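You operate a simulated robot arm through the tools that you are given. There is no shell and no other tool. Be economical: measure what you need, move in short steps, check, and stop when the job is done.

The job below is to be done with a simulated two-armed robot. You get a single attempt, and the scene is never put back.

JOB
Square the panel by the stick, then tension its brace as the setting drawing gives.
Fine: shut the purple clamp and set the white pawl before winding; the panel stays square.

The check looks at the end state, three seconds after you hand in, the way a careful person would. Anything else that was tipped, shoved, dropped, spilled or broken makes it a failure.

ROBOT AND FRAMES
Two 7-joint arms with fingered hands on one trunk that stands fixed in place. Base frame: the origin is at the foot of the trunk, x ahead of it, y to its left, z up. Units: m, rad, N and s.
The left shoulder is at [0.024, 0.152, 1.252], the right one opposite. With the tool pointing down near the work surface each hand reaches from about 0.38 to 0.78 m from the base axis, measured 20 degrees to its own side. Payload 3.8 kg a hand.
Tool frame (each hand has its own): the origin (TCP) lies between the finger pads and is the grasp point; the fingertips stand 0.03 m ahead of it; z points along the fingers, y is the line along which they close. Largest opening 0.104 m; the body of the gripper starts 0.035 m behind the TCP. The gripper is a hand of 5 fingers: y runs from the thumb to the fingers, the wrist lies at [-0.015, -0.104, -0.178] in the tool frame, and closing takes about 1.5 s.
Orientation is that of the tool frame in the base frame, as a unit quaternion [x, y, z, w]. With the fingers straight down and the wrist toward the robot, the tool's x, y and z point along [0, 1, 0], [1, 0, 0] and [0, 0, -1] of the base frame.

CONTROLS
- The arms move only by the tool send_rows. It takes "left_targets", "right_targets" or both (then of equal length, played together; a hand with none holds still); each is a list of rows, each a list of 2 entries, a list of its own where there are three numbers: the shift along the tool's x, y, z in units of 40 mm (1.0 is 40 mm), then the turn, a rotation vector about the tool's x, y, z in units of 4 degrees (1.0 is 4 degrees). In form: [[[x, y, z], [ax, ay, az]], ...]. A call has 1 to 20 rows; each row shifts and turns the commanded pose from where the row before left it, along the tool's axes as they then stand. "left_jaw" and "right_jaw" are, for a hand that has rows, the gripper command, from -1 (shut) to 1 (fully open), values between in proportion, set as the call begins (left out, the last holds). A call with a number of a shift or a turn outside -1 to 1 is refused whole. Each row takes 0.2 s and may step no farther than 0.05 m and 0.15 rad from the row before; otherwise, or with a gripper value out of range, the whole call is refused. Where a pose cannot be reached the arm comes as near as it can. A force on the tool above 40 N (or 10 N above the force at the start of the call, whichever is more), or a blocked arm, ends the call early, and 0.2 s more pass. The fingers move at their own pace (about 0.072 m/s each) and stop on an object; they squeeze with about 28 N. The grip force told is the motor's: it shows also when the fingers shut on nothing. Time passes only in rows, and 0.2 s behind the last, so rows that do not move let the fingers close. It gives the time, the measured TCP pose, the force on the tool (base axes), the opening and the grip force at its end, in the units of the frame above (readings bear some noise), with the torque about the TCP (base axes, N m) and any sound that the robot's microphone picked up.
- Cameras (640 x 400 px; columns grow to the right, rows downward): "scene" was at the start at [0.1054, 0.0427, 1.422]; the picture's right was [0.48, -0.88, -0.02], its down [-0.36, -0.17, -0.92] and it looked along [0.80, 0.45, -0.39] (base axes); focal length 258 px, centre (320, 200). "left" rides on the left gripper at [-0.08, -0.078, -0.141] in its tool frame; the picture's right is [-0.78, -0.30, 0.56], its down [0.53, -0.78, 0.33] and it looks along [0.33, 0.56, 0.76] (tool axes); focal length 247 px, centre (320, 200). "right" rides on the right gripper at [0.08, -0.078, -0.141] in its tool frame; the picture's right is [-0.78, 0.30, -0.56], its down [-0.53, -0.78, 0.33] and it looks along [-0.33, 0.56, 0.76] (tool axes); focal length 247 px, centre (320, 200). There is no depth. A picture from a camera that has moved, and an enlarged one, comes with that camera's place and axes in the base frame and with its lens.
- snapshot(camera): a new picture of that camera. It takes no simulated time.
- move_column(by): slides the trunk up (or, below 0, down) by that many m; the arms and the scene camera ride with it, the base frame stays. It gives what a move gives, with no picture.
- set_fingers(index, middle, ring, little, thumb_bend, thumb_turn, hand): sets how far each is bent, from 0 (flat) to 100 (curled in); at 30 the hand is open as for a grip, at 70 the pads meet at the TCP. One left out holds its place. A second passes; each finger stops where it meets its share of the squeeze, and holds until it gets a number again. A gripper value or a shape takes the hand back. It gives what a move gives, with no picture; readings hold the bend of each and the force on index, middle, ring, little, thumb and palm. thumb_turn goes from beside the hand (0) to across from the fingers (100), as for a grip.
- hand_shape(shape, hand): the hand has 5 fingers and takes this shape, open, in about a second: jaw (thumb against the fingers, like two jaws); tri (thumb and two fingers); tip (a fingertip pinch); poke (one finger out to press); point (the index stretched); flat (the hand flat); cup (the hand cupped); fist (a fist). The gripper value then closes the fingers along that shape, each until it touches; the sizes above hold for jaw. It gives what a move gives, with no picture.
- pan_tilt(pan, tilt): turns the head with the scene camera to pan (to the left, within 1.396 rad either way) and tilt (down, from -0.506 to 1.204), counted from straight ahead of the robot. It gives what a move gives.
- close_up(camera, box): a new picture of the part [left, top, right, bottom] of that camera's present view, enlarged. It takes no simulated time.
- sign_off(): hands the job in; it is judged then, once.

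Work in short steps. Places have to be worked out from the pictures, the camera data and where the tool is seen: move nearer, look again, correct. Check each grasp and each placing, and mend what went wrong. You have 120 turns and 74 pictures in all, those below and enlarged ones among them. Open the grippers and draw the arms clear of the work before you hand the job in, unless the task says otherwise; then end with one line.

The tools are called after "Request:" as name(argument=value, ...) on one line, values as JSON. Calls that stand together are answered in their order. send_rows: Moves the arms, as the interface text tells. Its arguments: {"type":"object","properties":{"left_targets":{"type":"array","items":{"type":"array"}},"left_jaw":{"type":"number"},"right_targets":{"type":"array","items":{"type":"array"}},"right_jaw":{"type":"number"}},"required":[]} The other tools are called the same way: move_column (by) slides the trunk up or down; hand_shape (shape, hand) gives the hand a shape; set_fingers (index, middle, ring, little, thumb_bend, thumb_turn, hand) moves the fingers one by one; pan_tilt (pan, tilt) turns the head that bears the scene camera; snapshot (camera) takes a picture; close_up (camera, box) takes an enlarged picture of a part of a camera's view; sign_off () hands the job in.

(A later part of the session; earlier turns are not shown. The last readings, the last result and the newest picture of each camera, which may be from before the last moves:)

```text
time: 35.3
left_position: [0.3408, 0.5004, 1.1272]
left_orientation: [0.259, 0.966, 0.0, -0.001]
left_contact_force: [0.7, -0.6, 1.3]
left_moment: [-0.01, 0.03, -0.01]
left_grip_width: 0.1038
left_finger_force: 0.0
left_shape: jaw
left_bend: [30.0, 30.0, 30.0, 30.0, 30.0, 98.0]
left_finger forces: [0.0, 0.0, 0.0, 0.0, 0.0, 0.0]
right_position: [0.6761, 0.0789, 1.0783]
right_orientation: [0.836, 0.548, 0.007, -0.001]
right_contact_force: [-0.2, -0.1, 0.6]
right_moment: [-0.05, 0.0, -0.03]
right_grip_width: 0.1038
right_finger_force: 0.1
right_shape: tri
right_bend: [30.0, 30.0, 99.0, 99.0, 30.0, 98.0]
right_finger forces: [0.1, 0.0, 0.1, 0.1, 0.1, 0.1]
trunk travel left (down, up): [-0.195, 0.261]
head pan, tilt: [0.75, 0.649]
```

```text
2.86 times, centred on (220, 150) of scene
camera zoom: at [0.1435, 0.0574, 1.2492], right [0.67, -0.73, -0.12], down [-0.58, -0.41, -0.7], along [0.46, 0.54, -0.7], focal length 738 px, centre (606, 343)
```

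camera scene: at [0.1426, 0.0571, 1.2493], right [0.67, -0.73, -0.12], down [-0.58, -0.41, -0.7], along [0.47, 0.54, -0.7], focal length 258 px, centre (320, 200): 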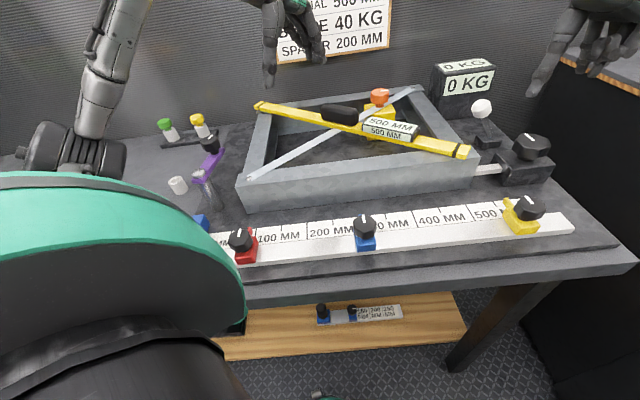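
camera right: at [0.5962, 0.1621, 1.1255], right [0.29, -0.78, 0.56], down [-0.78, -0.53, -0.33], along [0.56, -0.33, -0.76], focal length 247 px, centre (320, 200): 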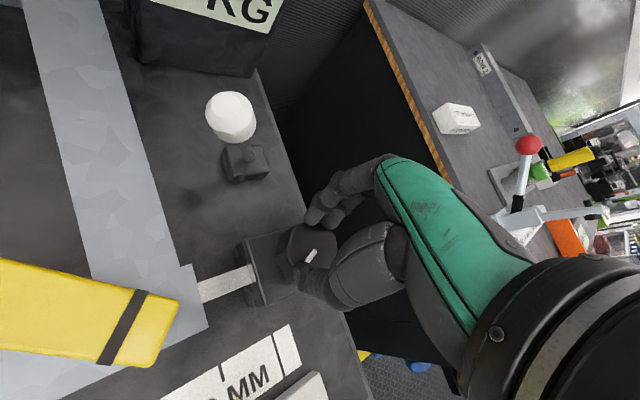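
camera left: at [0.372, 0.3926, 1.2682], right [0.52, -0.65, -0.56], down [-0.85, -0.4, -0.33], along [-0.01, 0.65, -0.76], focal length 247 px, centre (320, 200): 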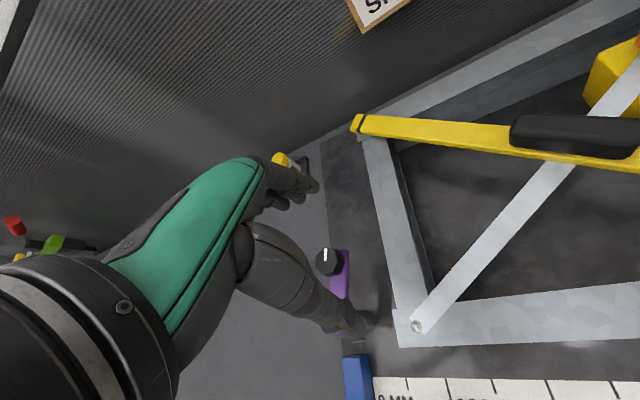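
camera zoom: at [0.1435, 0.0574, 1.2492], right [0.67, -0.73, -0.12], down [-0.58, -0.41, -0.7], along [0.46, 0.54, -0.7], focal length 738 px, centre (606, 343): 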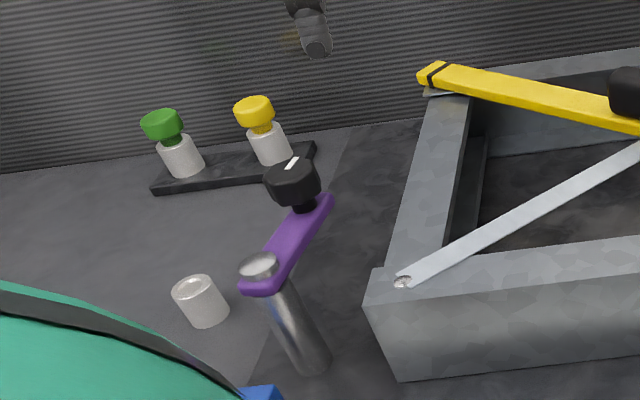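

Triangulated, the clamp's knob is at about (0.306, 0.570, 0.98) and the post at (0.248, 0.525), so the arm must swing ~90° clockwise onto the panel corner. I'll take the tri shape, yaw to 80°, and hover over that knob.

Request:
hand_shape(hand="left", shape="tri")

Request:
send_rows(left_targets=[[[0, 0, 0], [0, 0, -1]], [[0, 0, 0], [0, 0, -1]], [[0, 0, 0], [0, 0, -1]], [[0, 0, 0], [0, 0, -1]], [[0, 0, 0], [0, 0, -1]], [[0.39, 0.52, 0.6], [0, 0, 0]], [[0.39, 0.52, 0.6], [0, 0, 0]], [[0.39, 0.52, 0.6], [0, 0, 0]], [[0, 0, 0], [0, 0, 0]]])

Request:
snapshot(camera="left")

Request:
close_up(camera="scene", box=[140, 80, 300, 220])

```text
time: 36.2
left_position: [0.3403, 0.5001, 1.1283]
left_orientation: [0.259, 0.966, 0.001, 0.0]
left_contact_force: [-0.3, -0.7, -0.1]
left_moment: [-0.03, 0.04, -0.01]
left_grip_width: 0.1035
left_finger_force: 0.1
left_shape: tri
left_bend: [30.0, 30.0, 99.0, 99.0, 30.0, 98.0]
left_finger forces: [0.0, 0.0, 0.0, 0.0, 0.0, 0.0]
right_position: [0.6745, 0.0783, 1.0805]
right_orientation: [0.836, 0.548, 0.008, 0.0]
right_contact_force: [-0.7, 0.4, 0.4]
right_moment: [-0.02, 0.0, 0.02]
right_grip_width: 0.1038
right_finger_force: 0.0
right_shape: tri
right_bend: [30.0, 30.0, 99.0, 99.0, 30.0, 98.0]
right_finger forces: [0.1, 0.1, 0.0, 0.0, 0.1, 0.0]
trunk travel left (down, up): [-0.195, 0.261]
head pan, tilt: [0.75, 0.649]
```

```text
time: 38.2
left_position: [0.3063, 0.5661, 1.0562]
left_orientation: [0.088, 0.996, 0.0, 0.0]
left_contact_force: [1.2, 0.6, -0.5]
left_moment: [0.01, 0.02, -0.01]
left_grip_width: 0.1037
left_finger_force: 0.1
left_shape: tri
left_bend: [30.0, 30.0, 99.0, 99.0, 30.0, 98.0]
left_finger forces: [0.0, 0.0, 0.0, 0.1, 0.0, 0.1]
right_position: [0.6739, 0.0786, 1.0787]
right_orientation: [0.836, 0.548, 0.008, 0.0]
right_contact_force: [-1.2, -0.8, 0.2]
right_moment: [0.01, 0.01, 0.01]
right_grip_width: 0.1037
right_finger_force: 0.1
right_shape: tri
right_bend: [30.0, 30.0, 99.0, 99.0, 30.0, 98.0]
right_finger forces: [0.0, 0.1, 0.1, 0.1, 0.1, 0.1]
trunk travel left (down, up): [-0.195, 0.261]
head pan, tilt: [0.75, 0.649]
```

```text
48 pictures are left
camera left: at [0.37, 0.4763, 1.1973], right [0.71, -0.43, -0.56], down [-0.66, -0.67, -0.33], along [-0.23, 0.61, -0.76], focal length 247 px, centre (320, 200)
```

left: 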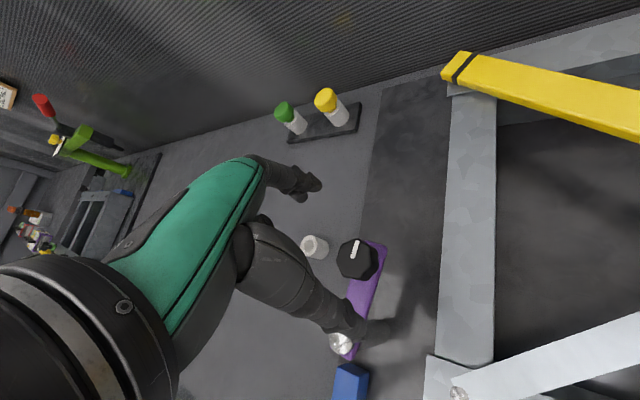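

```text
2.86 times, centred on (220, 150) of scene
camera zoom: at [0.1425, 0.0571, 1.2494], right [0.67, -0.73, -0.12], down [-0.58, -0.41, -0.7], along [0.47, 0.54, -0.7], focal length 738 px, centre (606, 343)
```

zoom: 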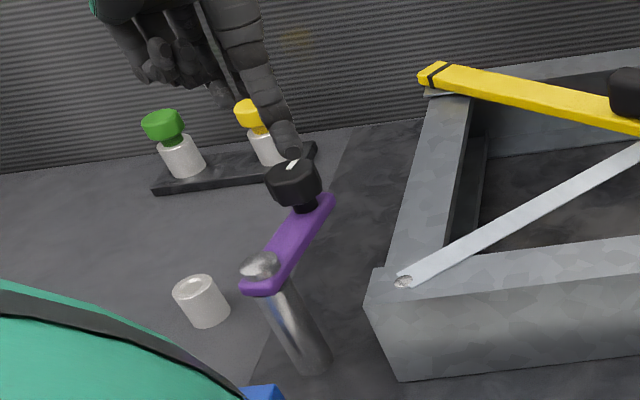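

The knob fix is consistent: (0.305, 0.568, 0.98), post (0.243, 0.523). I lower to z≈0.998 and close.

Request:
send_rows(left_targets=[[[0, 0.05, 0.7], [0, 0, 0]], [[0, 0, 0.7], [0, 0, 0]], [[0, 0, 0], [0, 0, 0]]])

Request:
send_rows(left_targets=[[[0, 0, 0], [0, 0, 0]], [[0, 0, 0], [0, 0, 0]], [[0, 0, 0], [0, 0, 0]], [[0, 0, 0], [0, 0, 0]], [[0, 0, 0], [0, 0, 0]], [[0, 0, 0], [0, 0, 0]], [[0, 0, 0], [0, 0, 0]]], left_jaw=-1)

Request:
close_up(camera="scene", box=[140, 80, 300, 220])

```text
time: 39.0
left_position: [0.306, 0.5719, 1.0005]
left_orientation: [0.089, 0.996, 0.001, 0.0]
left_contact_force: [-0.9, 0.3, 0.5]
left_moment: [0.0, -0.02, -0.02]
left_grip_width: 0.1037
left_finger_force: 0.1
left_shape: tri
left_bend: [30.0, 30.0, 99.0, 99.0, 30.0, 98.0]
left_finger forces: [0.0, 0.0, 0.0, 0.0, 0.0, 0.0]
right_position: [0.6731, 0.0788, 1.0791]
right_orientation: [0.836, 0.548, 0.008, 0.0]
right_contact_force: [-0.4, -0.5, 0.2]
right_moment: [0.01, 0.03, -0.01]
right_grip_width: 0.1036
right_finger_force: 0.1
right_shape: tri
right_bend: [30.0, 30.0, 99.0, 99.0, 30.0, 98.0]
right_finger forces: [0.0, 0.0, 0.0, 0.1, 0.1, 0.0]
trunk travel left (down, up): [-0.195, 0.261]
head pan, tilt: [0.75, 0.649]
```

```text
time: 40.6
left_position: [0.3057, 0.5713, 1.0]
left_orientation: [0.088, 0.996, -0.001, 0.001]
left_contact_force: [0.1, -0.5, -1.9]
left_moment: [-0.03, 0.0, 0.0]
left_grip_width: 0.0284
left_finger_force: 28.2
left_shape: tri
left_bend: [72.0, 64.0, 100.0, 100.0, 72.0, 100.0]
left_finger forces: [12.5, 12.3, 0.0, 0.1, 25.3, 0.0]
right_position: [0.6747, 0.0785, 1.0794]
right_orientation: [0.836, 0.549, 0.008, 0.0]
right_contact_force: [0.2, -0.3, -0.1]
right_moment: [0.0, 0.0, 0.02]
right_grip_width: 0.1038
right_finger_force: 0.1
right_shape: tri
right_bend: [30.0, 30.0, 99.0, 99.0, 30.0, 98.0]
right_finger forces: [0.1, 0.0, 0.0, 0.0, 0.0, 0.1]
trunk travel left (down, up): [-0.195, 0.261]
head pan, tilt: [0.75, 0.649]
```

```text
2.86 times, centred on (220, 150) of scene
camera zoom: at [0.1425, 0.0573, 1.2493], right [0.67, -0.73, -0.12], down [-0.58, -0.41, -0.7], along [0.47, 0.54, -0.7], focal length 738 px, centre (606, 343)
```

zoom: 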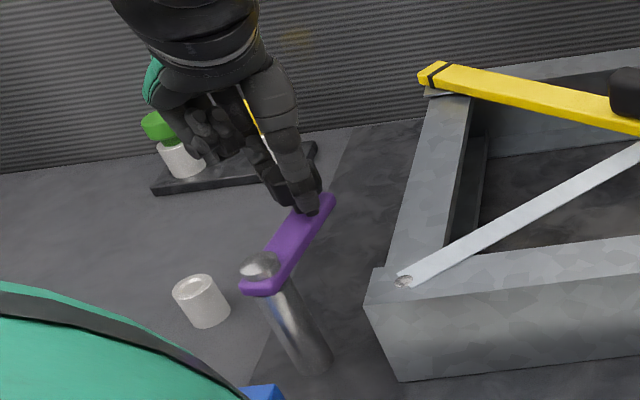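

Gripped (28 mm knob). I swing it clockwise 24° about the post, turning the hand with it, and look.

Request:
send_rows(left_targets=[[[-0.096, -0.093, 0], [0, 0, 1]], [[-0.096, -0.093, 0], [0, 0, 1]], [[-0.096, -0.093, 0], [0, 0, 1]], [[-0.096, -0.093, 0], [0, 0, 1]], [[-0.096, -0.093, 0], [0, 0, 1]], [[-0.096, -0.093, 0], [0, 0, 1]], [[0, 0, 0], [0, 0, 0]]])

Request:
close_up(camera="scene", box=[140, 80, 300, 220])

```text
time: 42.2
left_position: [0.3214, 0.5412, 1.001]
left_orientation: [0.293, 0.956, 0.0, 0.0]
left_contact_force: [4.2, 1.5, 3.6]
left_moment: [0.06, -0.11, 0.0]
left_grip_width: 0.0279
left_finger_force: 27.7
left_shape: tri
left_bend: [72.0, 64.0, 100.0, 100.0, 72.0, 100.0]
left_finger forces: [14.9, 13.8, 0.0, 0.1, 25.0, 0.1]
right_position: [0.674, 0.0784, 1.081]
right_orientation: [0.836, 0.549, 0.008, -0.001]
right_contact_force: [0.4, 0.1, 0.4]
right_moment: [0.01, 0.05, 0.04]
right_grip_width: 0.1036
right_finger_force: 0.1
right_shape: tri
right_bend: [30.0, 30.0, 99.0, 99.0, 30.0, 98.0]
right_finger forces: [0.1, 0.0, 0.0, 0.1, 0.0, 0.0]
trunk travel left (down, up): [-0.195, 0.261]
head pan, tilt: [0.75, 0.649]
```

```text
2.86 times, centred on (220, 150) of scene
camera zoom: at [0.143, 0.0571, 1.2493], right [0.67, -0.73, -0.12], down [-0.58, -0.41, -0.7], along [0.46, 0.54, -0.7], focal length 738 px, centre (606, 343)
```

zoom: 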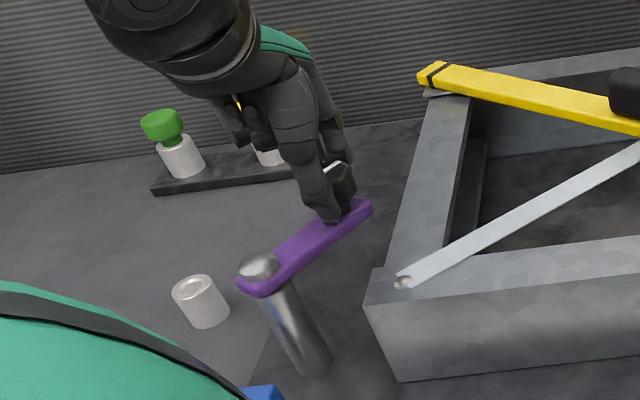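

It swings freely. I continue another 40°.

Request:
send_rows(left_targets=[[[-0.096, -0.093, 0], [0, 0, 1]], [[-0.096, -0.093, 0], [0, 0, 1]], [[-0.096, -0.093, 0], [0, 0, 1]], [[-0.096, -0.093, 0], [0, 0, 1]], [[-0.096, -0.093, 0], [0, 0, 1]], [[-0.096, -0.093, 0], [0, 0, 1]], [[-0.096, -0.093, 0], [0, 0, 1]], [[-0.096, -0.093, 0], [0, 0, 1]], [[-0.096, -0.093, 0], [0, 0, 1]], [[-0.096, -0.093, 0], [0, 0, 1]], [[0, 0, 0], [0, 0, 0]]])

Request:
close_up(camera="scene", box=[140, 80, 300, 220])

```text
time: 44.6
left_position: [0.314, 0.4889, 1.0004]
left_orientation: [0.603, 0.798, -0.001, -0.001]
left_contact_force: [8.2, -3.0, 2.9]
left_moment: [-0.1, -0.26, -0.01]
left_grip_width: 0.0278
left_finger_force: 27.7
left_shape: tri
left_bend: [72.0, 64.0, 100.0, 100.0, 72.0, 100.0]
left_finger forces: [16.6, 14.4, 0.0, 0.0, 24.6, 0.1]
right_position: [0.6752, 0.0772, 1.0796]
right_orientation: [0.837, 0.547, 0.008, -0.002]
right_contact_force: [-0.4, -0.8, -0.3]
right_moment: [-0.01, -0.01, 0.0]
right_grip_width: 0.1035
right_finger_force: 0.0
right_shape: tri
right_bend: [30.0, 30.0, 99.0, 99.0, 30.0, 98.0]
right_finger forces: [0.0, 0.0, 0.0, 0.1, 0.0, 0.1]
trunk travel left (down, up): [-0.195, 0.261]
head pan, tilt: [0.75, 0.649]
```

```text
2.86 times, centred on (220, 150) of scene
camera zoom: at [0.1436, 0.0562, 1.2493], right [0.67, -0.73, -0.12], down [-0.58, -0.41, -0.7], along [0.46, 0.54, -0.7], focal length 738 px, centre (606, 343)
```

zoom: 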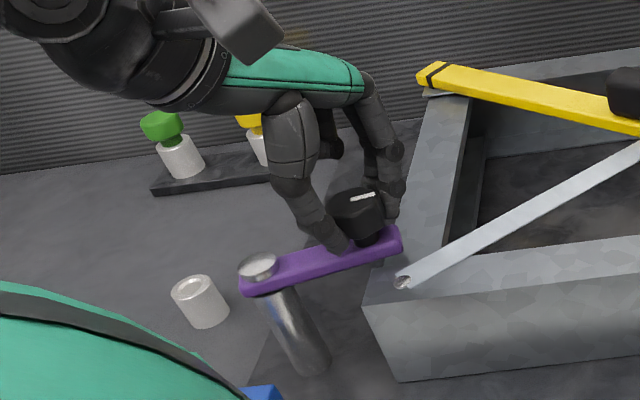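

Angle is about −25° now, nearly over the panel. I continue another 24°, watching force.

Request:
send_rows(left_targets=[[[-0.096, -0.093, 0], [0, 0, 1]], [[-0.096, -0.093, 0], [0, 0, 1]], [[-0.096, -0.093, 0], [0, 0, 1]], [[-0.096, -0.093, 0], [0, 0, 1]], [[-0.096, -0.093, 0], [0, 0, 1]], [[-0.096, -0.093, 0], [0, 0, 1]], [[0, 0, 0], [0, 0, 0]]])

Request:
close_up(camera="scene", box=[140, 80, 440, 220])

```text
time: 46.2
left_position: [0.2982, 0.4685, 0.9999]
left_orientation: [0.754, 0.657, 0.003, 0.001]
left_contact_force: [23.1, 20.2, 9.6]
left_moment: [0.49, -0.77, 0.39]
left_grip_width: 0.0264
left_finger_force: 28.0
left_shape: tri
left_bend: [72.0, 61.0, 100.0, 100.0, 74.0, 100.0]
left_finger forces: [17.7, 28.8, 0.0, 0.0, 20.8, 0.0]
right_position: [0.678, 0.081, 1.0783]
right_orientation: [0.837, 0.547, 0.007, 0.0]
right_contact_force: [-0.5, -0.3, -0.4]
right_moment: [-0.02, 0.0, 0.02]
right_grip_width: 0.1038
right_finger_force: 0.0
right_shape: tri
right_bend: [30.0, 30.0, 99.0, 99.0, 30.0, 98.0]
right_finger forces: [0.0, 0.1, 0.0, 0.0, 0.1, 0.1]
trunk travel left (down, up): [-0.195, 0.261]
head pan, tilt: [0.75, 0.649]
```

```text
2.13 times, centred on (290, 150) of scene
camera zoom: at [0.1463, 0.0604, 1.2489], right [0.67, -0.73, -0.12], down [-0.58, -0.41, -0.7], along [0.46, 0.54, -0.7], focal length 551 px, centre (384, 307)
```

zoom: 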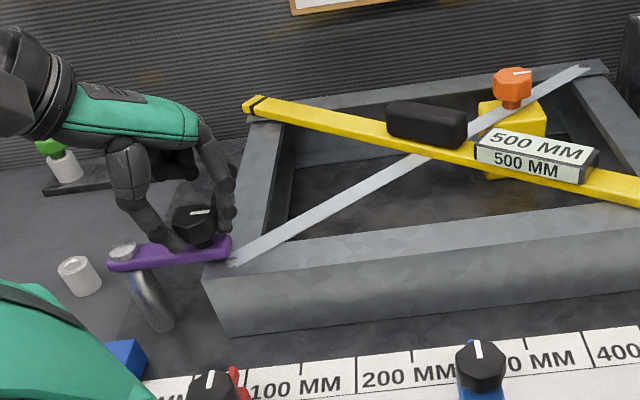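

A resisting force (~31 N) says it reached its stop, with the arm over the panel corner. I open, lift away and look closely.

Request:
send_rows(left_targets=[[[0, 0, 0], [0, 0, 0]], [[0, 0, 0], [0, 0, 0]], [[0, 0, 0], [0, 0, 0]], [[0, 0, 0], [0, 0, 0]], [[0, 0, -0.8], [0, 0, 0]], [[0, 0, -1], [0, 0, 0]], [[0, 0, -1], [0, 0, 0]], [[0, 0, 0], [0, 0, 0]]], left_jaw=1)

Request:
close_up(camera="scene", box=[160, 80, 320, 220])

Request:
snapshot(camera="left")

```text
time: 48.0
left_position: [0.2922, 0.4649, 1.1116]
left_orientation: [0.756, 0.655, -0.001, -0.001]
left_contact_force: [0.5, -0.2, 0.5]
left_moment: [0.01, -0.01, 0.01]
left_grip_width: 0.1035
left_finger_force: 0.0
left_shape: tri
left_bend: [30.0, 30.0, 99.0, 99.0, 30.0, 98.0]
left_finger forces: [0.0, 0.0, 0.0, 0.0, 0.0, 0.0]
right_position: [0.6737, 0.0792, 1.0795]
right_orientation: [0.836, 0.548, 0.008, -0.001]
right_contact_force: [0.5, 0.2, 0.5]
right_moment: [0.0, 0.0, 0.01]
right_grip_width: 0.1037
right_finger_force: 0.1
right_shape: tri
right_bend: [30.0, 30.0, 99.0, 99.0, 30.0, 98.0]
right_finger forces: [0.0, 0.0, 0.0, 0.1, 0.0, 0.0]
trunk travel left (down, up): [-0.195, 0.261]
head pan, tilt: [0.75, 0.649]
```

```text
2.86 times, centred on (240, 150) of scene
camera zoom: at [0.1424, 0.0573, 1.2494], right [0.67, -0.73, -0.12], down [-0.58, -0.41, -0.7], along [0.47, 0.54, -0.7], focal length 738 px, centre (549, 343)
```

zoom: 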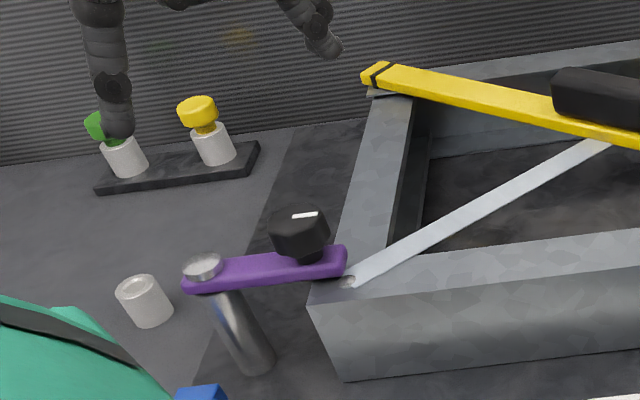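

```text
41 pictures are left
camera left: at [0.204, 0.397, 1.2528], right [-0.4, -0.73, -0.56], down [-0.69, 0.64, -0.33], along [0.6, 0.25, -0.76], focal length 247 px, centre (320, 200)
```

left: 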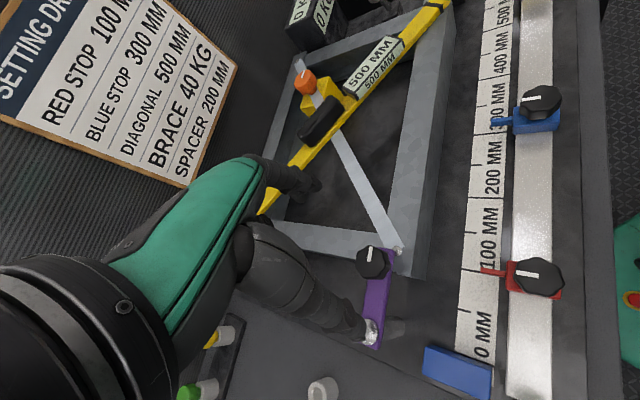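

The arm lies over the panel corner, swung ~80°. To be sure it's the clamp's stop and not a finger catching, I regrip a bit higher and push once more.

Request:
send_rows(left_targets=[[[0.16, 0.15, 0.6], [0, 0, 0]], [[0, 0, 1], [0, 0, 0]], [[0, 0, 1], [0, 0, 0]], [[0, 0, 0], [0, 0, 0]]])

Request:
send_rows(left_targets=[[[0, 0, 0], [0, 0, 0]], [[0, 0, 0], [0, 0, 0]], [[0, 0, 0], [0, 0, 0]], [[0, 0, 0], [0, 0, 0]], [[0, 0, 0], [0, 0, 0]], [[0, 0, 0], [0, 0, 0]], [[0, 0, 0], [0, 0, 0]]], left_jaw=-1)

Request:
send_rows(left_targets=[[[-0.096, -0.093, 0], [0, 0, 1]], [[-0.096, -0.093, 0], [0, 0, 1]], [[-0.096, -0.093, 0], [0, 0, 1]], [[0, 0, 0], [0, 0, 0]], [[0, 0, 0], [0, 0, 0]]])

Request:
close_up(camera="scene", box=[160, 80, 320, 220])

```text
time: 49.0
left_position: [0.2995, 0.4701, 1.0074]
left_orientation: [0.756, 0.655, 0.0, 0.0]
left_contact_force: [0.7, 0.9, -0.7]
left_moment: [0.02, 0.01, 0.03]
left_grip_width: 0.1035
left_finger_force: 0.1
left_shape: tri
left_bend: [30.0, 30.0, 99.0, 99.0, 30.0, 98.0]
left_finger forces: [0.1, 0.1, 0.0, 0.0, 0.0, 0.1]
right_position: [0.6741, 0.0783, 1.0787]
right_orientation: [0.836, 0.549, 0.008, -0.001]
right_contact_force: [-0.8, -0.5, 0.5]
right_moment: [0.0, 0.0, 0.01]
right_grip_width: 0.1035
right_finger_force: 0.0
right_shape: tri
right_bend: [30.0, 30.0, 99.0, 99.0, 30.0, 98.0]
right_finger forces: [0.0, 0.0, 0.1, 0.0, 0.0, 0.0]
trunk travel left (down, up): [-0.195, 0.261]
head pan, tilt: [0.75, 0.649]
```

```text
time: 50.6
left_position: [0.3014, 0.4709, 1.0084]
left_orientation: [0.755, 0.656, 0.002, 0.0]
left_contact_force: [-0.7, 0.1, -1.3]
left_moment: [0.01, 0.0, 0.08]
left_grip_width: 0.029
left_finger_force: 27.3
left_shape: tri
left_bend: [73.0, 60.0, 100.0, 100.0, 73.0, 100.0]
left_finger forces: [12.7, 11.6, 0.0, 0.0, 25.2, 0.0]
right_position: [0.6737, 0.0802, 1.0798]
right_orientation: [0.836, 0.548, 0.008, 0.0]
right_contact_force: [0.1, 0.3, -0.1]
right_moment: [0.0, 0.01, 0.01]
right_grip_width: 0.1036
right_finger_force: 0.0
right_shape: tri
right_bend: [30.0, 30.0, 99.0, 99.0, 30.0, 98.0]
right_finger forces: [0.1, 0.1, 0.0, 0.1, 0.0, 0.1]
trunk travel left (down, up): [-0.195, 0.261]
head pan, tilt: [0.75, 0.649]
```

```text
time: 51.8
left_position: [0.2912, 0.4651, 1.0073]
left_orientation: [0.819, 0.574, 0.001, 0.002]
left_contact_force: [23.2, 21.6, 6.5]
left_moment: [0.48, -0.78, 0.43]
left_grip_width: 0.0283
left_finger_force: 27.9
left_shape: tri
left_bend: [73.0, 54.0, 100.0, 100.0, 76.0, 100.0]
left_finger forces: [12.1, 28.0, 0.1, 0.0, 18.4, 0.0]
right_position: [0.6777, 0.0812, 1.0763]
right_orientation: [0.836, 0.548, 0.006, 0.0]
right_contact_force: [0.3, 0.1, -0.1]
right_moment: [0.0, 0.0, -0.01]
right_grip_width: 0.1036
right_finger_force: 0.0
right_shape: tri
right_bend: [30.0, 30.0, 99.0, 99.0, 30.0, 98.0]
right_finger forces: [0.0, 0.0, 0.0, 0.0, 0.0, 0.1]
trunk travel left (down, up): [-0.195, 0.261]
head pan, tilt: [0.75, 0.649]
```

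```text
2.86 times, centred on (240, 150) of scene
camera zoom: at [0.1461, 0.0606, 1.2488], right [0.67, -0.73, -0.12], down [-0.58, -0.41, -0.7], along [0.46, 0.54, -0.7], focal length 738 px, centre (549, 343)
```

zoom: 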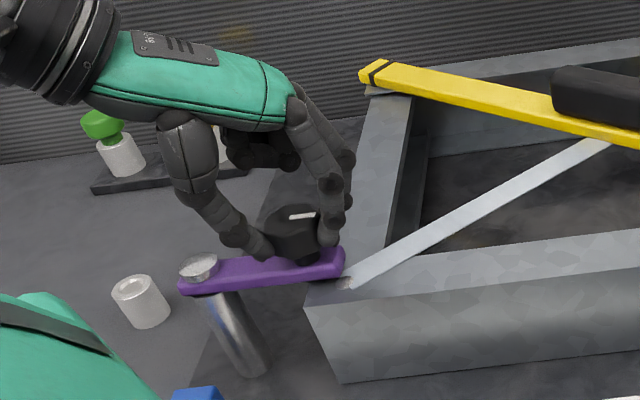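

The arm does not move further, so the clamp is at its stop: shut. I open the left hand and lift it clear.

Request:
send_rows(left_targets=[[[0, 0, 0], [0, 0, 0]], [[0, 0, 0], [0, 0, 0]], [[0, 0, 0], [0, 0, 0]], [[0, 0, 0], [0, 0, 0]], [[0, 0, -0.8], [0, 0, 0]], [[0, 0, -1], [0, 0, 0]], [[0, 0, -1], [0, 0, 0]], [[0, 0, -1], [0, 0, 0]]], left_jaw=1)

Request:
pan_tilt(pan=0.35, tilt=0.6)

Request:
snapshot(camera="scene")

Request:
snapshot(camera="right")

```text
time: 53.6
left_position: [0.285, 0.4604, 1.1594]
left_orientation: [0.819, 0.574, 0.0, 0.0]
left_contact_force: [-0.2, 0.7, -0.6]
left_moment: [-0.02, -0.03, -0.01]
left_grip_width: 0.1037
left_finger_force: 0.0
left_shape: tri
left_bend: [30.0, 30.0, 99.0, 99.0, 30.0, 98.0]
left_finger forces: [0.1, 0.0, 0.1, 0.0, 0.2, 0.0]
right_position: [0.6747, 0.0781, 1.079]
right_orientation: [0.836, 0.549, 0.009, 0.0]
right_contact_force: [-0.1, 0.1, 0.1]
right_moment: [0.0, 0.01, 0.0]
right_grip_width: 0.1035
right_finger_force: 0.1
right_shape: tri
right_bend: [30.0, 30.0, 99.0, 99.0, 30.0, 98.0]
right_finger forces: [0.0, 0.1, 0.0, 0.1, 0.0, 0.0]
trunk travel left (down, up): [-0.195, 0.261]
head pan, tilt: [0.75, 0.649]
```

```text
time: 54.5
left_position: [0.2863, 0.4603, 1.1589]
left_orientation: [0.82, 0.573, 0.0, 0.0]
left_contact_force: [0.3, 0.6, 0.6]
left_moment: [0.03, 0.01, 0.01]
left_grip_width: 0.1037
left_finger_force: 0.0
left_shape: tri
left_bend: [30.0, 30.0, 99.0, 99.0, 30.0, 98.0]
left_finger forces: [0.1, 0.0, 0.0, 0.0, 0.0, 0.1]
right_position: [0.6753, 0.0786, 1.0792]
right_orientation: [0.836, 0.548, 0.008, 0.0]
right_contact_force: [-0.7, 0.4, 0.0]
right_moment: [-0.01, 0.0, 0.02]
right_grip_width: 0.1036
right_finger_force: 0.0
right_shape: tri
right_bend: [30.0, 30.0, 99.0, 99.0, 30.0, 98.0]
right_finger forces: [0.1, 0.0, 0.0, 0.1, 0.0, 0.0]
trunk travel left (down, up): [-0.195, 0.261]
head pan, tilt: [0.351, 0.6]
```

```text
39 pictures are left
camera scene: at [0.1623, 0.0284, 1.2501], right [0.34, -0.94, -0.06], down [-0.67, -0.19, -0.72], along [0.66, 0.28, -0.69], focal length 258 px, centre (320, 200)
```

scene: 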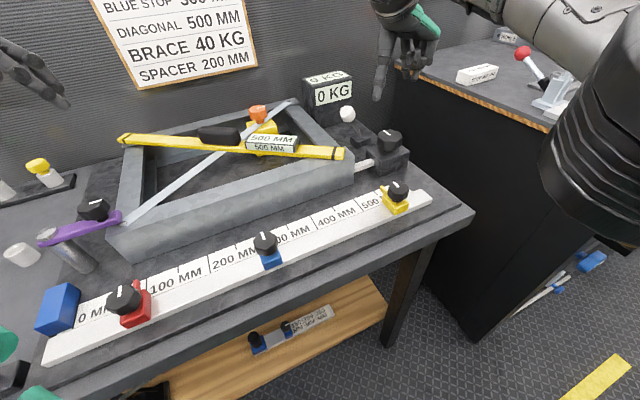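

```text
38 pictures are left
camera right: at [0.6339, 0.1824, 1.2223], right [-0.04, -0.83, 0.55], down [-0.92, -0.18, -0.35], along [0.39, -0.52, -0.76], focal length 247 px, centre (320, 200)
```

right: 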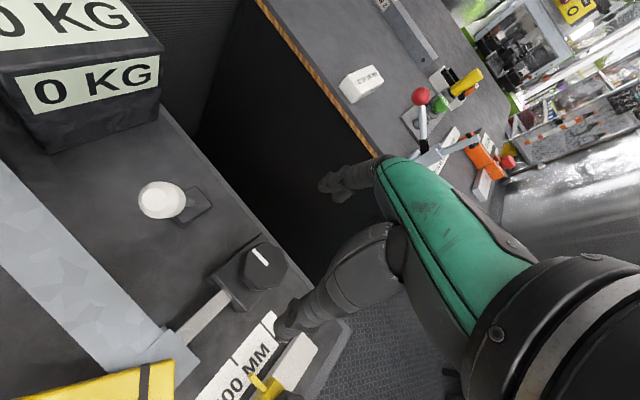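

Stick still 500. Now a closer look at the white pawl before moving it.

Request:
close_up(camera="right", box=[90, 130, 290, 290])

Request:
close_up(camera="scene", box=[230, 60, 430, 190])

```text
2.50 times, centred on (190, 210) of right
camera zoom: at [0.6339, 0.1824, 1.2223], right [-0.04, -0.83, 0.55], down [-0.92, -0.18, -0.35], along [0.39, -0.52, -0.76], focal length 617 px, centre (645, 175)
```

zoom: 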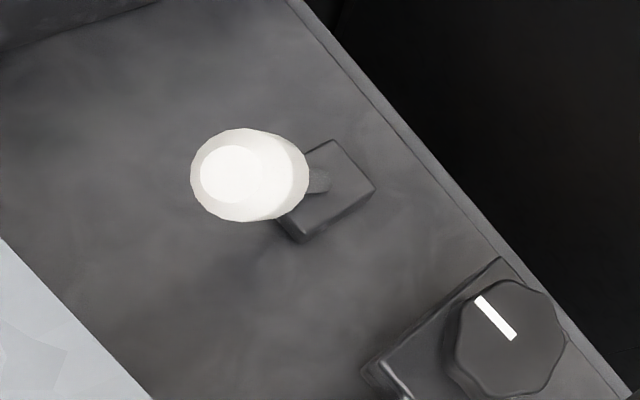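

```text
3.08 times, centred on (330, 125) of scene
camera zoom: at [0.1623, 0.0284, 1.2501], right [0.34, -0.94, -0.06], down [-0.67, -0.19, -0.72], along [0.66, 0.28, -0.69], focal length 795 px, centre (289, 431)
```

zoom: 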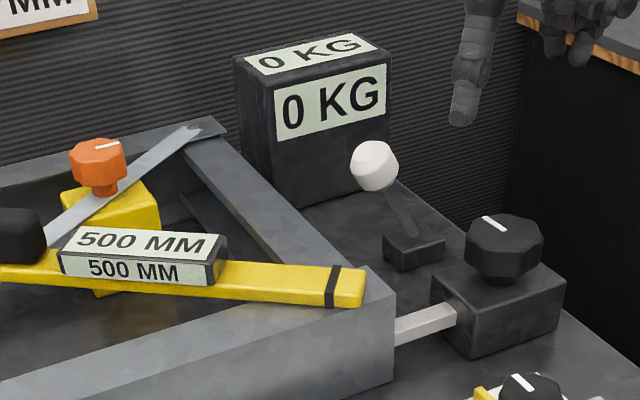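

The lever leans toward the panel, pivoting in its base; setting it should be a throw to the other side. I'll pinch the ball with thumb and fingers across the swing: yaw the right hand to ~+40° first and move over the ball at (0.73, 0.186).

Request:
send_rows(right_targets=[[[0, 0, -0.3], [0, 0, -1]], [[0, 0, 0], [0, 0, -1]], [[0, 0, 0], [0, 0, -1]], [[0, 0, 0], [0, 0, -1]], [[0, 0, 0], [0, 0, -1]], [[0, 0, 0], [0, 0, -1]], [[0, 0, 0], [0, 0, -1]], [[0, 0, 0], [0, 0, -1]], [[0, 0, 0], [0, 0, -1]], [[0, 0, 0], [0, 0, -1]], [[0, 0, 0], [0, 0, -1]], [[0, 0, 0], [0, 0, -1]], [[0, 0, 0], [0, 0, -1]], [[0, 0, 0], [0, 0, -1]], [[0, 0, 0], [0, 0, -1]], [[0, 0, 0], [0, 0, -1]], [[0, 0, 0], [0, 0, 0]]])

Request:
send_rows(right_targets=[[[0.4, 0.9, 0], [0, 0, 0]], [[0.4, 0.9, 0], [0, 0, 0]], [[0.4, 0.9, 0.3], [0, 0, 0]], [[0, 0, 0], [0, 0, 0]]])

Request:
snapshot(camera="right")

```text
time: 58.1
left_position: [0.2858, 0.4607, 1.1591]
left_orientation: [0.82, 0.573, 0.0, 0.0]
left_contact_force: [0.7, 1.0, 0.2]
left_moment: [-0.02, 0.01, -0.04]
left_grip_width: 0.1039
left_finger_force: 0.2
left_shape: tri
left_bend: [30.0, 30.0, 99.0, 99.0, 30.0, 98.0]
left_finger forces: [0.0, 0.1, 0.1, 0.1, 0.0, 0.1]
right_position: [0.6745, 0.0787, 1.093]
right_orientation: [0.481, 0.877, 0.007, 0.004]
right_contact_force: [0.0, -0.4, -0.5]
right_moment: [-0.03, 0.05, 0.02]
right_grip_width: 0.1035
right_finger_force: 0.0
right_shape: tri
right_bend: [30.0, 30.0, 99.0, 99.0, 30.0, 98.0]
right_finger forces: [0.0, 0.0, 0.0, 0.1, 0.1, 0.0]
right hand out of reach, approached as far as the arm can: row 15, 16
trunk travel left (down, up): [-0.195, 0.261]
head pan, tilt: [0.351, 0.6]
```

```text
time: 59.1
left_position: [0.286, 0.4603, 1.159]
left_orientation: [0.82, 0.573, 0.001, 0.0]
left_contact_force: [-0.4, -0.3, -0.1]
left_moment: [0.02, 0.0, -0.02]
left_grip_width: 0.1036
left_finger_force: 0.1
left_shape: tri
left_bend: [30.0, 30.0, 99.0, 99.0, 30.0, 98.0]
left_finger forces: [0.1, 0.1, 0.1, 0.1, 0.0, 0.1]
right_position: [0.6853, 0.1058, 1.0806]
right_orientation: [0.482, 0.876, 0.008, 0.004]
right_contact_force: [-0.7, 0.8, 0.1]
right_moment: [0.03, -0.01, 0.0]
right_grip_width: 0.1039
right_finger_force: 0.1
right_shape: tri
right_bend: [30.0, 30.0, 99.0, 99.0, 30.0, 98.0]
right_finger forces: [0.0, 0.0, 0.0, 0.0, 0.0, 0.0]
right hand out of reach, approached as far as the arm can: row 1, 2, 3
trunk travel left (down, up): [-0.195, 0.261]
head pan, tilt: [0.351, 0.6]
```

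```text
35 pictures are left
camera right: at [0.5748, 0.1309, 1.2225], right [0.66, -0.5, 0.56], down [-0.36, -0.86, -0.35], along [0.66, 0.02, -0.75], focal length 247 px, centre (320, 200)
```

right: 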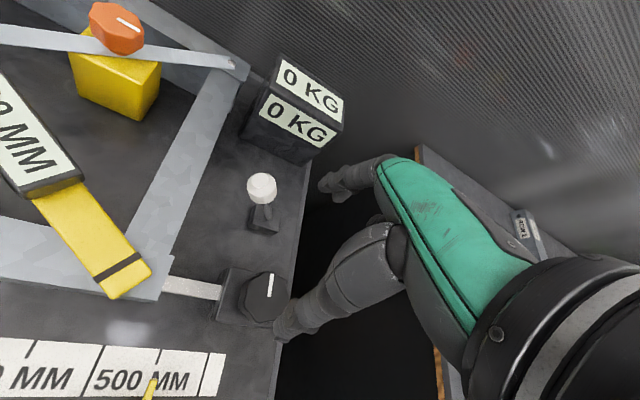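

The right arm can't reach there at that yaw; the left arm can (the ball is on its side). I retract the right arm and start yawing the left hand.

Request:
send_rows(right_targets=[[[-0.26, -0.88, -0.2], [0, 0, 0]], [[-0.26, -0.88, -0.2], [0, 0, 0]], [[-0.26, -0.88, -0.2], [0, 0, 0]], [[-0.26, -0.88, -0.2], [0, 0, 0]], [[-0.26, -0.88, -0.2], [0, 0, 0]], [[-0.26, -0.88, -0.2], [0, 0, 0]], [[-0.26, -0.88, -0.2], [0, 0, 0]], [[-0.26, -0.88, -0.2], [0, 0, 0]], [[-0.26, -0.88, -0.2], [0, 0, 0]], [[-0.26, -0.88, -0.2], [0, 0, 0]]], left_targets=[[[0, 0, 0], [0, 0, -1]], [[0, 0, 0], [0, 0, -1]], [[0, 0, 0], [0, 0, -1]], [[0, 0, 0], [0, 0, -1]], [[0, 0, 0], [0, 0, -1]], [[0, 0, 0], [0, 0, -1]], [[0, 0, 0], [0, 0, -1]], [[0, 0, 0], [0, 0, -1]], [[0, 0, 0], [0, 0, -1]], [[0, 0, 0], [0, 0, -1]]])

Request:
send_rows(left_targets=[[[0, 0, 0], [0, 0, -1]], [[0, 0, 0], [0, 0, -1]], [[0, 0, 0], [0, 0, -1]], [[0, 0, 0], [0, 0, -1]], [[-0.929, 0.381, 0], [0, 0, 0]], [[-0.929, 0.381, 0], [0, 0, 0]], [[-0.929, 0.381, 0], [0, 0, 0]], [[-0.929, 0.381, 0], [0, 0, 0]], [[-0.929, 0.381, 0], [0, 0, 0]], [[-0.929, 0.381, 0], [0, 0, 0]], [[-0.929, 0.381, 0], [0, 0, 0]], [[-0.929, 0.381, 0], [0, 0, 0]], [[-0.929, 0.381, 0], [0, 0, 0]], [[-0.929, 0.381, 0], [0, 0, 0]], [[-0.929, 0.381, 0], [0, 0, 0]], [[-0.929, 0.381, 0], [0, 0, 0]], [[-0.929, 0.381, 0], [0, 0, 0]], [[0, 0, 0], [0, 0, 0]]])

Request:
snapshot(camera="left")

Request:
snapshot(camera="scene")

```text
time: 61.3
left_position: [0.2871, 0.46, 1.1615]
left_orientation: [0.573, 0.819, 0.0, 0.0]
left_contact_force: [0.7, 0.0, 0.2]
left_moment: [0.0, -0.02, 0.01]
left_grip_width: 0.1038
left_finger_force: 0.1
left_shape: tri
left_bend: [30.0, 30.0, 99.0, 99.0, 30.0, 98.0]
left_finger forces: [0.0, 0.0, 0.0, 0.0, 0.0, 0.0]
right_position: [0.4409, -0.1714, 1.1538]
right_orientation: [0.481, 0.877, 0.008, 0.004]
right_contact_force: [0.6, 1.2, -0.1]
right_moment: [-0.01, 0.0, 0.03]
right_grip_width: 0.1039
right_finger_force: 0.0
right_shape: tri
right_bend: [30.0, 30.0, 99.0, 99.0, 30.0, 98.0]
right_finger forces: [0.0, 0.1, 0.1, 0.0, 0.0, 0.1]
trunk travel left (down, up): [-0.195, 0.261]
head pan, tilt: [0.351, 0.6]
```

```text
time: 65.1
left_position: [0.6575, 0.2488, 1.155]
left_orientation: [0.455, 0.891, 0.0, 0.0]
left_contact_force: [-0.4, -0.8, -0.2]
left_moment: [-0.01, 0.01, 0.03]
left_grip_width: 0.1042
left_finger_force: 0.0
left_shape: tri
left_bend: [30.0, 30.0, 99.0, 99.0, 30.0, 98.0]
left_finger forces: [0.0, 0.0, 0.0, 0.0, 0.1, 0.0]
left hand out of reach, approached as far as the arm can: row 15, 16, 17
right_position: [0.4425, -0.1711, 1.1545]
right_orientation: [0.481, 0.877, 0.008, 0.003]
right_contact_force: [0.3, 0.5, 0.0]
right_moment: [0.0, 0.03, -0.01]
right_grip_width: 0.104
right_finger_force: 0.1
right_shape: tri
right_bend: [30.0, 30.0, 99.0, 99.0, 30.0, 98.0]
right_finger forces: [0.1, 0.0, 0.0, 0.0, 0.0, 0.0]
trunk travel left (down, up): [-0.195, 0.261]
head pan, tilt: [0.351, 0.6]
```

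```text
34 pictures are left
camera left: at [0.6417, 0.1377, 1.2952], right [0.22, -0.8, -0.56], down [-0.94, -0.02, -0.33], along [0.25, 0.6, -0.76], focal length 247 px, centre (320, 200)
```

left: 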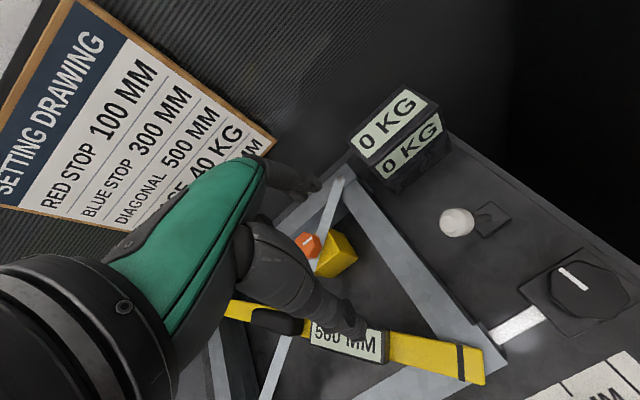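

```text
33 pictures are left
camera scene: at [0.1624, 0.0281, 1.2501], right [0.34, -0.94, -0.06], down [-0.67, -0.19, -0.72], along [0.66, 0.28, -0.69], focal length 258 px, centre (320, 200)
```

scene: 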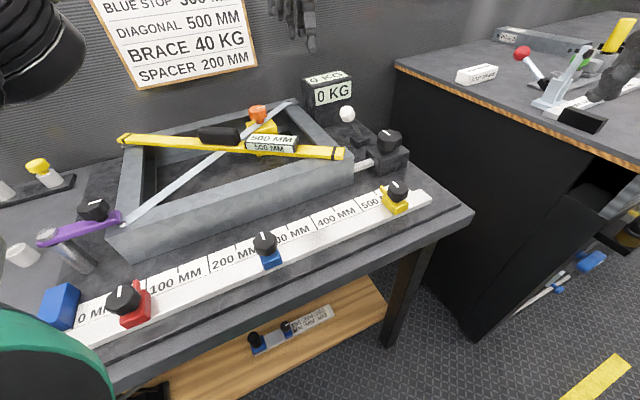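

Reach is short at this height; lower down it grows. I descend the commanded pose to z≈1.05 and see.

Request:
send_rows(left_targets=[[[0, 0, 0.9], [0, 0, 0]], [[0, 0, 0.9], [0, 0, 0]], [[0, 0, 0.9], [0, 0, 0]], [[0, 0, 0], [0, 0, 0]]])

```text
time: 66.1
left_position: [0.6581, 0.2478, 1.0464]
left_orientation: [0.454, 0.891, 0.0, 0.0]
left_contact_force: [-0.3, 0.5, 0.1]
left_moment: [0.01, -0.01, 0.0]
left_grip_width: 0.1038
left_finger_force: 0.0
left_shape: tri
left_bend: [30.0, 30.0, 99.0, 99.0, 30.0, 98.0]
left_finger forces: [0.1, 0.0, 0.0, 0.0, 0.1, 0.0]
right_position: [0.4407, -0.1697, 1.1538]
right_orientation: [0.482, 0.876, 0.007, 0.004]
right_contact_force: [0.3, -0.1, 0.3]
right_moment: [0.0, -0.02, -0.03]
right_grip_width: 0.1037
right_finger_force: 0.1
right_shape: tri
right_bend: [30.0, 30.0, 99.0, 99.0, 30.0, 98.0]
right_finger forces: [0.1, 0.0, 0.0, 0.0, 0.1, 0.0]
trunk travel left (down, up): [-0.195, 0.261]
head pan, tilt: [0.351, 0.6]
```

Height wasn't the limit, so it's a wrist limit; I yaw the hand back toward 0° here.

Request:
send_rows(left_targets=[[[0, 0, -0.5], [0, 0, 1]], [[0, 0, 0], [0, 0, 1]], [[0, 0, 0], [0, 0, 1]], [[0, 0, 0], [0, 0, 1]], [[0, 0, 0], [0, 0, 1]], [[0, 0, 0], [0, 0, 1]], [[0, 0, 0], [0, 0, 1]], [[0, 0, 0], [0, 0, 1]], [[0, 0, 0], [0, 0, 1]], [[0, 0, 0], [0, 0, 0]]])

```text
time: 68.3
left_position: [0.6555, 0.2487, 1.0658]
left_orientation: [0.708, 0.706, 0.0, 0.0]
left_contact_force: [-0.1, 0.2, 0.4]
left_moment: [0.02, -0.01, 0.0]
left_grip_width: 0.1037
left_finger_force: 0.1
left_shape: tri
left_bend: [30.0, 30.0, 99.0, 99.0, 30.0, 98.0]
left_finger forces: [0.0, 0.0, 0.0, 0.0, 0.0, 0.0]
right_position: [0.4422, -0.1704, 1.1537]
right_orientation: [0.48, 0.877, 0.008, 0.004]
right_contact_force: [0.2, 0.6, -0.4]
right_moment: [0.0, 0.0, -0.01]
right_grip_width: 0.1038
right_finger_force: 0.1
right_shape: tri
right_bend: [30.0, 30.0, 99.0, 99.0, 30.0, 98.0]
right_finger forces: [0.0, 0.0, 0.0, 0.0, 0.0, 0.0]
trunk travel left (down, up): [-0.195, 0.261]
head pan, tilt: [0.351, 0.6]
```

Commanded pose was clipped to the measured one. At yaw 0 I move on toward (0.73, 0.187).

Request:
send_rows(left_targets=[[[-0.5, 0.6, 0], [0, 0, 0]], [[-0.5, 0.6, 0], [0, 0, 0]], [[-0.5, 0.6, 0], [0, 0, 0]], [[0, 0, 0], [0, 0, 0]]])

Request:
snapshot(camera="left")

```text
time: 69.3
left_position: [0.7071, 0.1996, 1.0638]
left_orientation: [0.707, 0.707, 0.0, 0.001]
left_contact_force: [0.6, 0.1, 0.2]
left_moment: [0.02, 0.01, 0.0]
left_grip_width: 0.1038
left_finger_force: 0.0
left_shape: tri
left_bend: [30.0, 30.0, 99.0, 99.0, 30.0, 98.0]
left_finger forces: [0.0, 0.0, 0.0, 0.0, 0.0, 0.0]
left hand out of reach, approached as far as the arm can: row 3
right_position: [0.4392, -0.1709, 1.1542]
right_orientation: [0.48, 0.877, 0.008, 0.004]
right_contact_force: [-0.3, -0.3, 0.4]
right_moment: [0.01, -0.03, 0.02]
right_grip_width: 0.104
right_finger_force: 0.1
right_shape: tri
right_bend: [30.0, 30.0, 99.0, 99.0, 30.0, 98.0]
right_finger forces: [0.0, 0.1, 0.0, 0.1, 0.1, 0.0]
trunk travel left (down, up): [-0.195, 0.261]
head pan, tilt: [0.351, 0.6]
```

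```text
32 pictures are left
camera left: at [0.63, 0.1199, 1.2043], right [-0.29, -0.78, -0.56], down [-0.78, 0.54, -0.33], along [0.56, 0.33, -0.76], focal length 247 px, centre (320, 200)
```

left: 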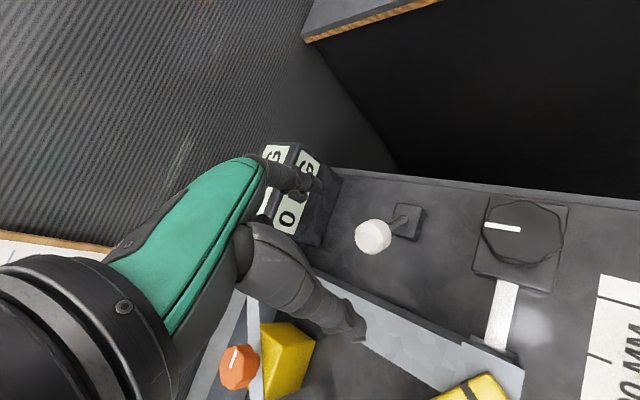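

The ball is confirmed at (0.728, 0.183, 0.966). I tilt the left hand 24° forward for reach and close its fingers into a pusher, placed on the ball's panel side.

Request:
send_rows(left_targets=[[[0.24, 0, 0], [-1, 0, 0]], [[0.24, 0, 0], [-1, 0, 0]], [[0, 0, 0], [-1, 0, 0]], [[0, 0, 0], [-1, 0, 0]], [[0, 0, 0], [-1, 0, 0]], [[0, 0, 0], [-1, 0, 0]], [[0, 0, 0], [0, 0, 0]], [[0, 0, 0], [0, 0, 0]], [[0, 0, 0], [0, 0, 0]], [[0, 0, 0], [0, 0, 0]]], left_jaw=-1)

Request:
snapshot(camera="left")

Request:
close_up(camera="scene", box=[230, 30, 430, 190])

```text
time: 71.5
left_position: [0.7084, 0.2189, 1.0631]
left_orientation: [0.692, 0.691, 0.147, 0.147]
left_contact_force: [-0.3, -1.1, -0.3]
left_moment: [0.01, -0.03, -0.01]
left_grip_width: 0.0
left_finger_force: 28.2
left_shape: tri
left_bend: [70.0, 70.0, 100.0, 100.0, 46.0, 100.0]
left_finger forces: [0.0, 0.0, 0.0, 0.0, 0.0, 0.1]
right_position: [0.4413, -0.1694, 1.1532]
right_orientation: [0.482, 0.876, 0.006, 0.003]
right_contact_force: [-0.2, -0.7, -0.3]
right_moment: [0.0, 0.02, -0.04]
right_grip_width: 0.104
right_finger_force: 0.0
right_shape: tri
right_bend: [30.0, 30.0, 99.0, 99.0, 30.0, 98.0]
right_finger forces: [0.0, 0.0, 0.1, 0.0, 0.1, 0.0]
trunk travel left (down, up): [-0.195, 0.261]
head pan, tilt: [0.351, 0.6]
```

```text
31 pictures are left
camera left: at [0.5794, 0.14, 1.1602], right [-0.04, -0.78, -0.63], down [-0.57, 0.54, -0.62], along [0.82, 0.33, -0.47], focal length 247 px, centre (320, 200)
```

left: 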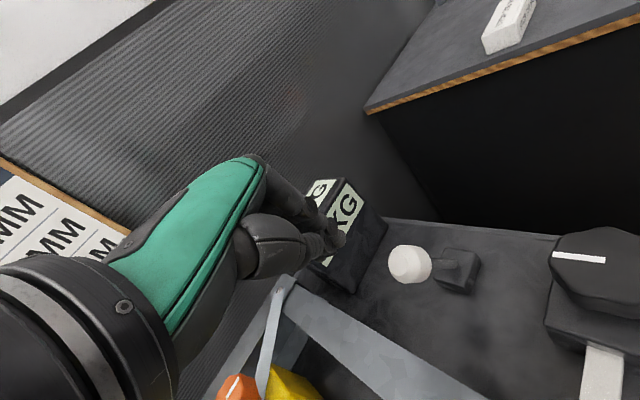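

```text
2.50 times, centred on (330, 110) of scene
camera zoom: at [0.1625, 0.0282, 1.2501], right [0.34, -0.94, -0.06], down [-0.67, -0.19, -0.72], along [0.66, 0.28, -0.69], focal length 646 px, centre (295, 425)
```

zoom: 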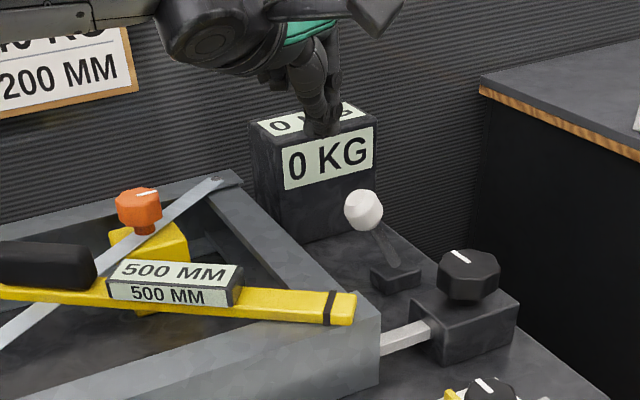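

Fingers are clear of the KG box. I lower to z≈0.982 beside the ball on its panel side.

Request:
send_rows(left_targets=[[[0, -0.34, 0.59], [0, 0, 0]], [[0, -0.34, 0.59], [0, 0, 0]], [[0, -0.34, 0.59], [0, 0, 0]], [[0, 0, 0], [0, 0, 0]]])

Request:
close_up(camera="scene", box=[230, 30, 430, 190])

Request:
snapshot(camera="left")

```text
time: 72.5
left_position: [0.6988, 0.2226, 0.9806]
left_orientation: [0.692, 0.691, 0.146, 0.147]
left_contact_force: [-0.1, 0.2, -0.4]
left_moment: [0.02, -0.01, 0.01]
left_grip_width: 0.0
left_finger_force: 28.2
left_shape: tri
left_bend: [70.0, 70.0, 100.0, 100.0, 46.0, 100.0]
left_finger forces: [0.0, 0.1, 0.0, 0.1, 0.0, 0.1]
right_position: [0.4398, -0.1699, 1.154]
right_orientation: [0.481, 0.876, 0.006, 0.004]
right_contact_force: [0.4, 0.1, -0.2]
right_moment: [-0.01, 0.0, 0.01]
right_grip_width: 0.1036
right_finger_force: 0.1
right_shape: tri
right_bend: [30.0, 30.0, 99.0, 99.0, 30.0, 98.0]
right_finger forces: [0.0, 0.0, 0.0, 0.0, 0.0, 0.1]
trunk travel left (down, up): [-0.195, 0.261]
head pan, tilt: [0.351, 0.6]
```

```text
2.50 times, centred on (330, 110) of scene
camera zoom: at [0.1623, 0.0281, 1.2501], right [0.34, -0.94, -0.06], down [-0.67, -0.19, -0.72], along [0.66, 0.28, -0.69], focal length 646 px, centre (295, 425)
```

zoom: 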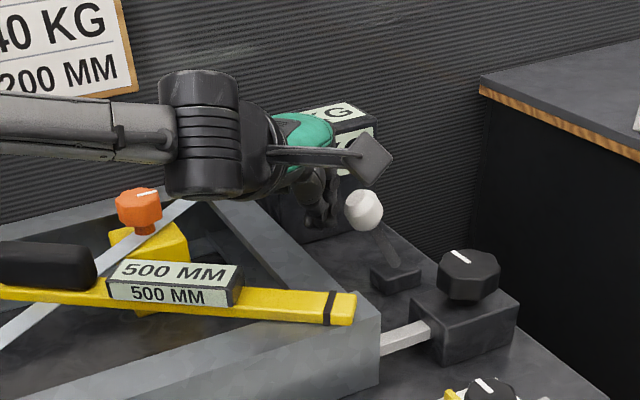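

```text
28 pictures are left
camera left: at [0.5704, 0.1412, 1.0774], right [-0.05, -0.78, -0.63], down [-0.57, 0.54, -0.62], along [0.82, 0.33, -0.47], focal length 247 px, centre (320, 200)
```

left: 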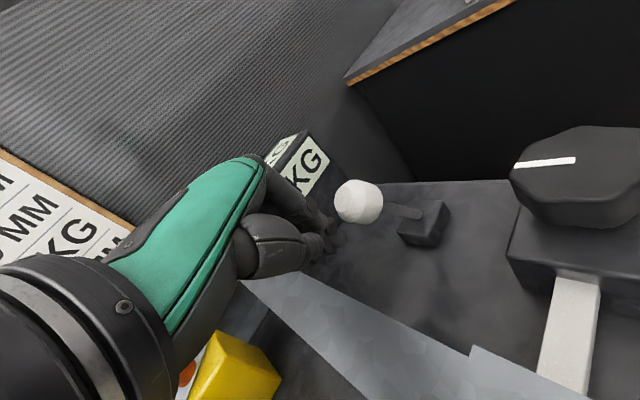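

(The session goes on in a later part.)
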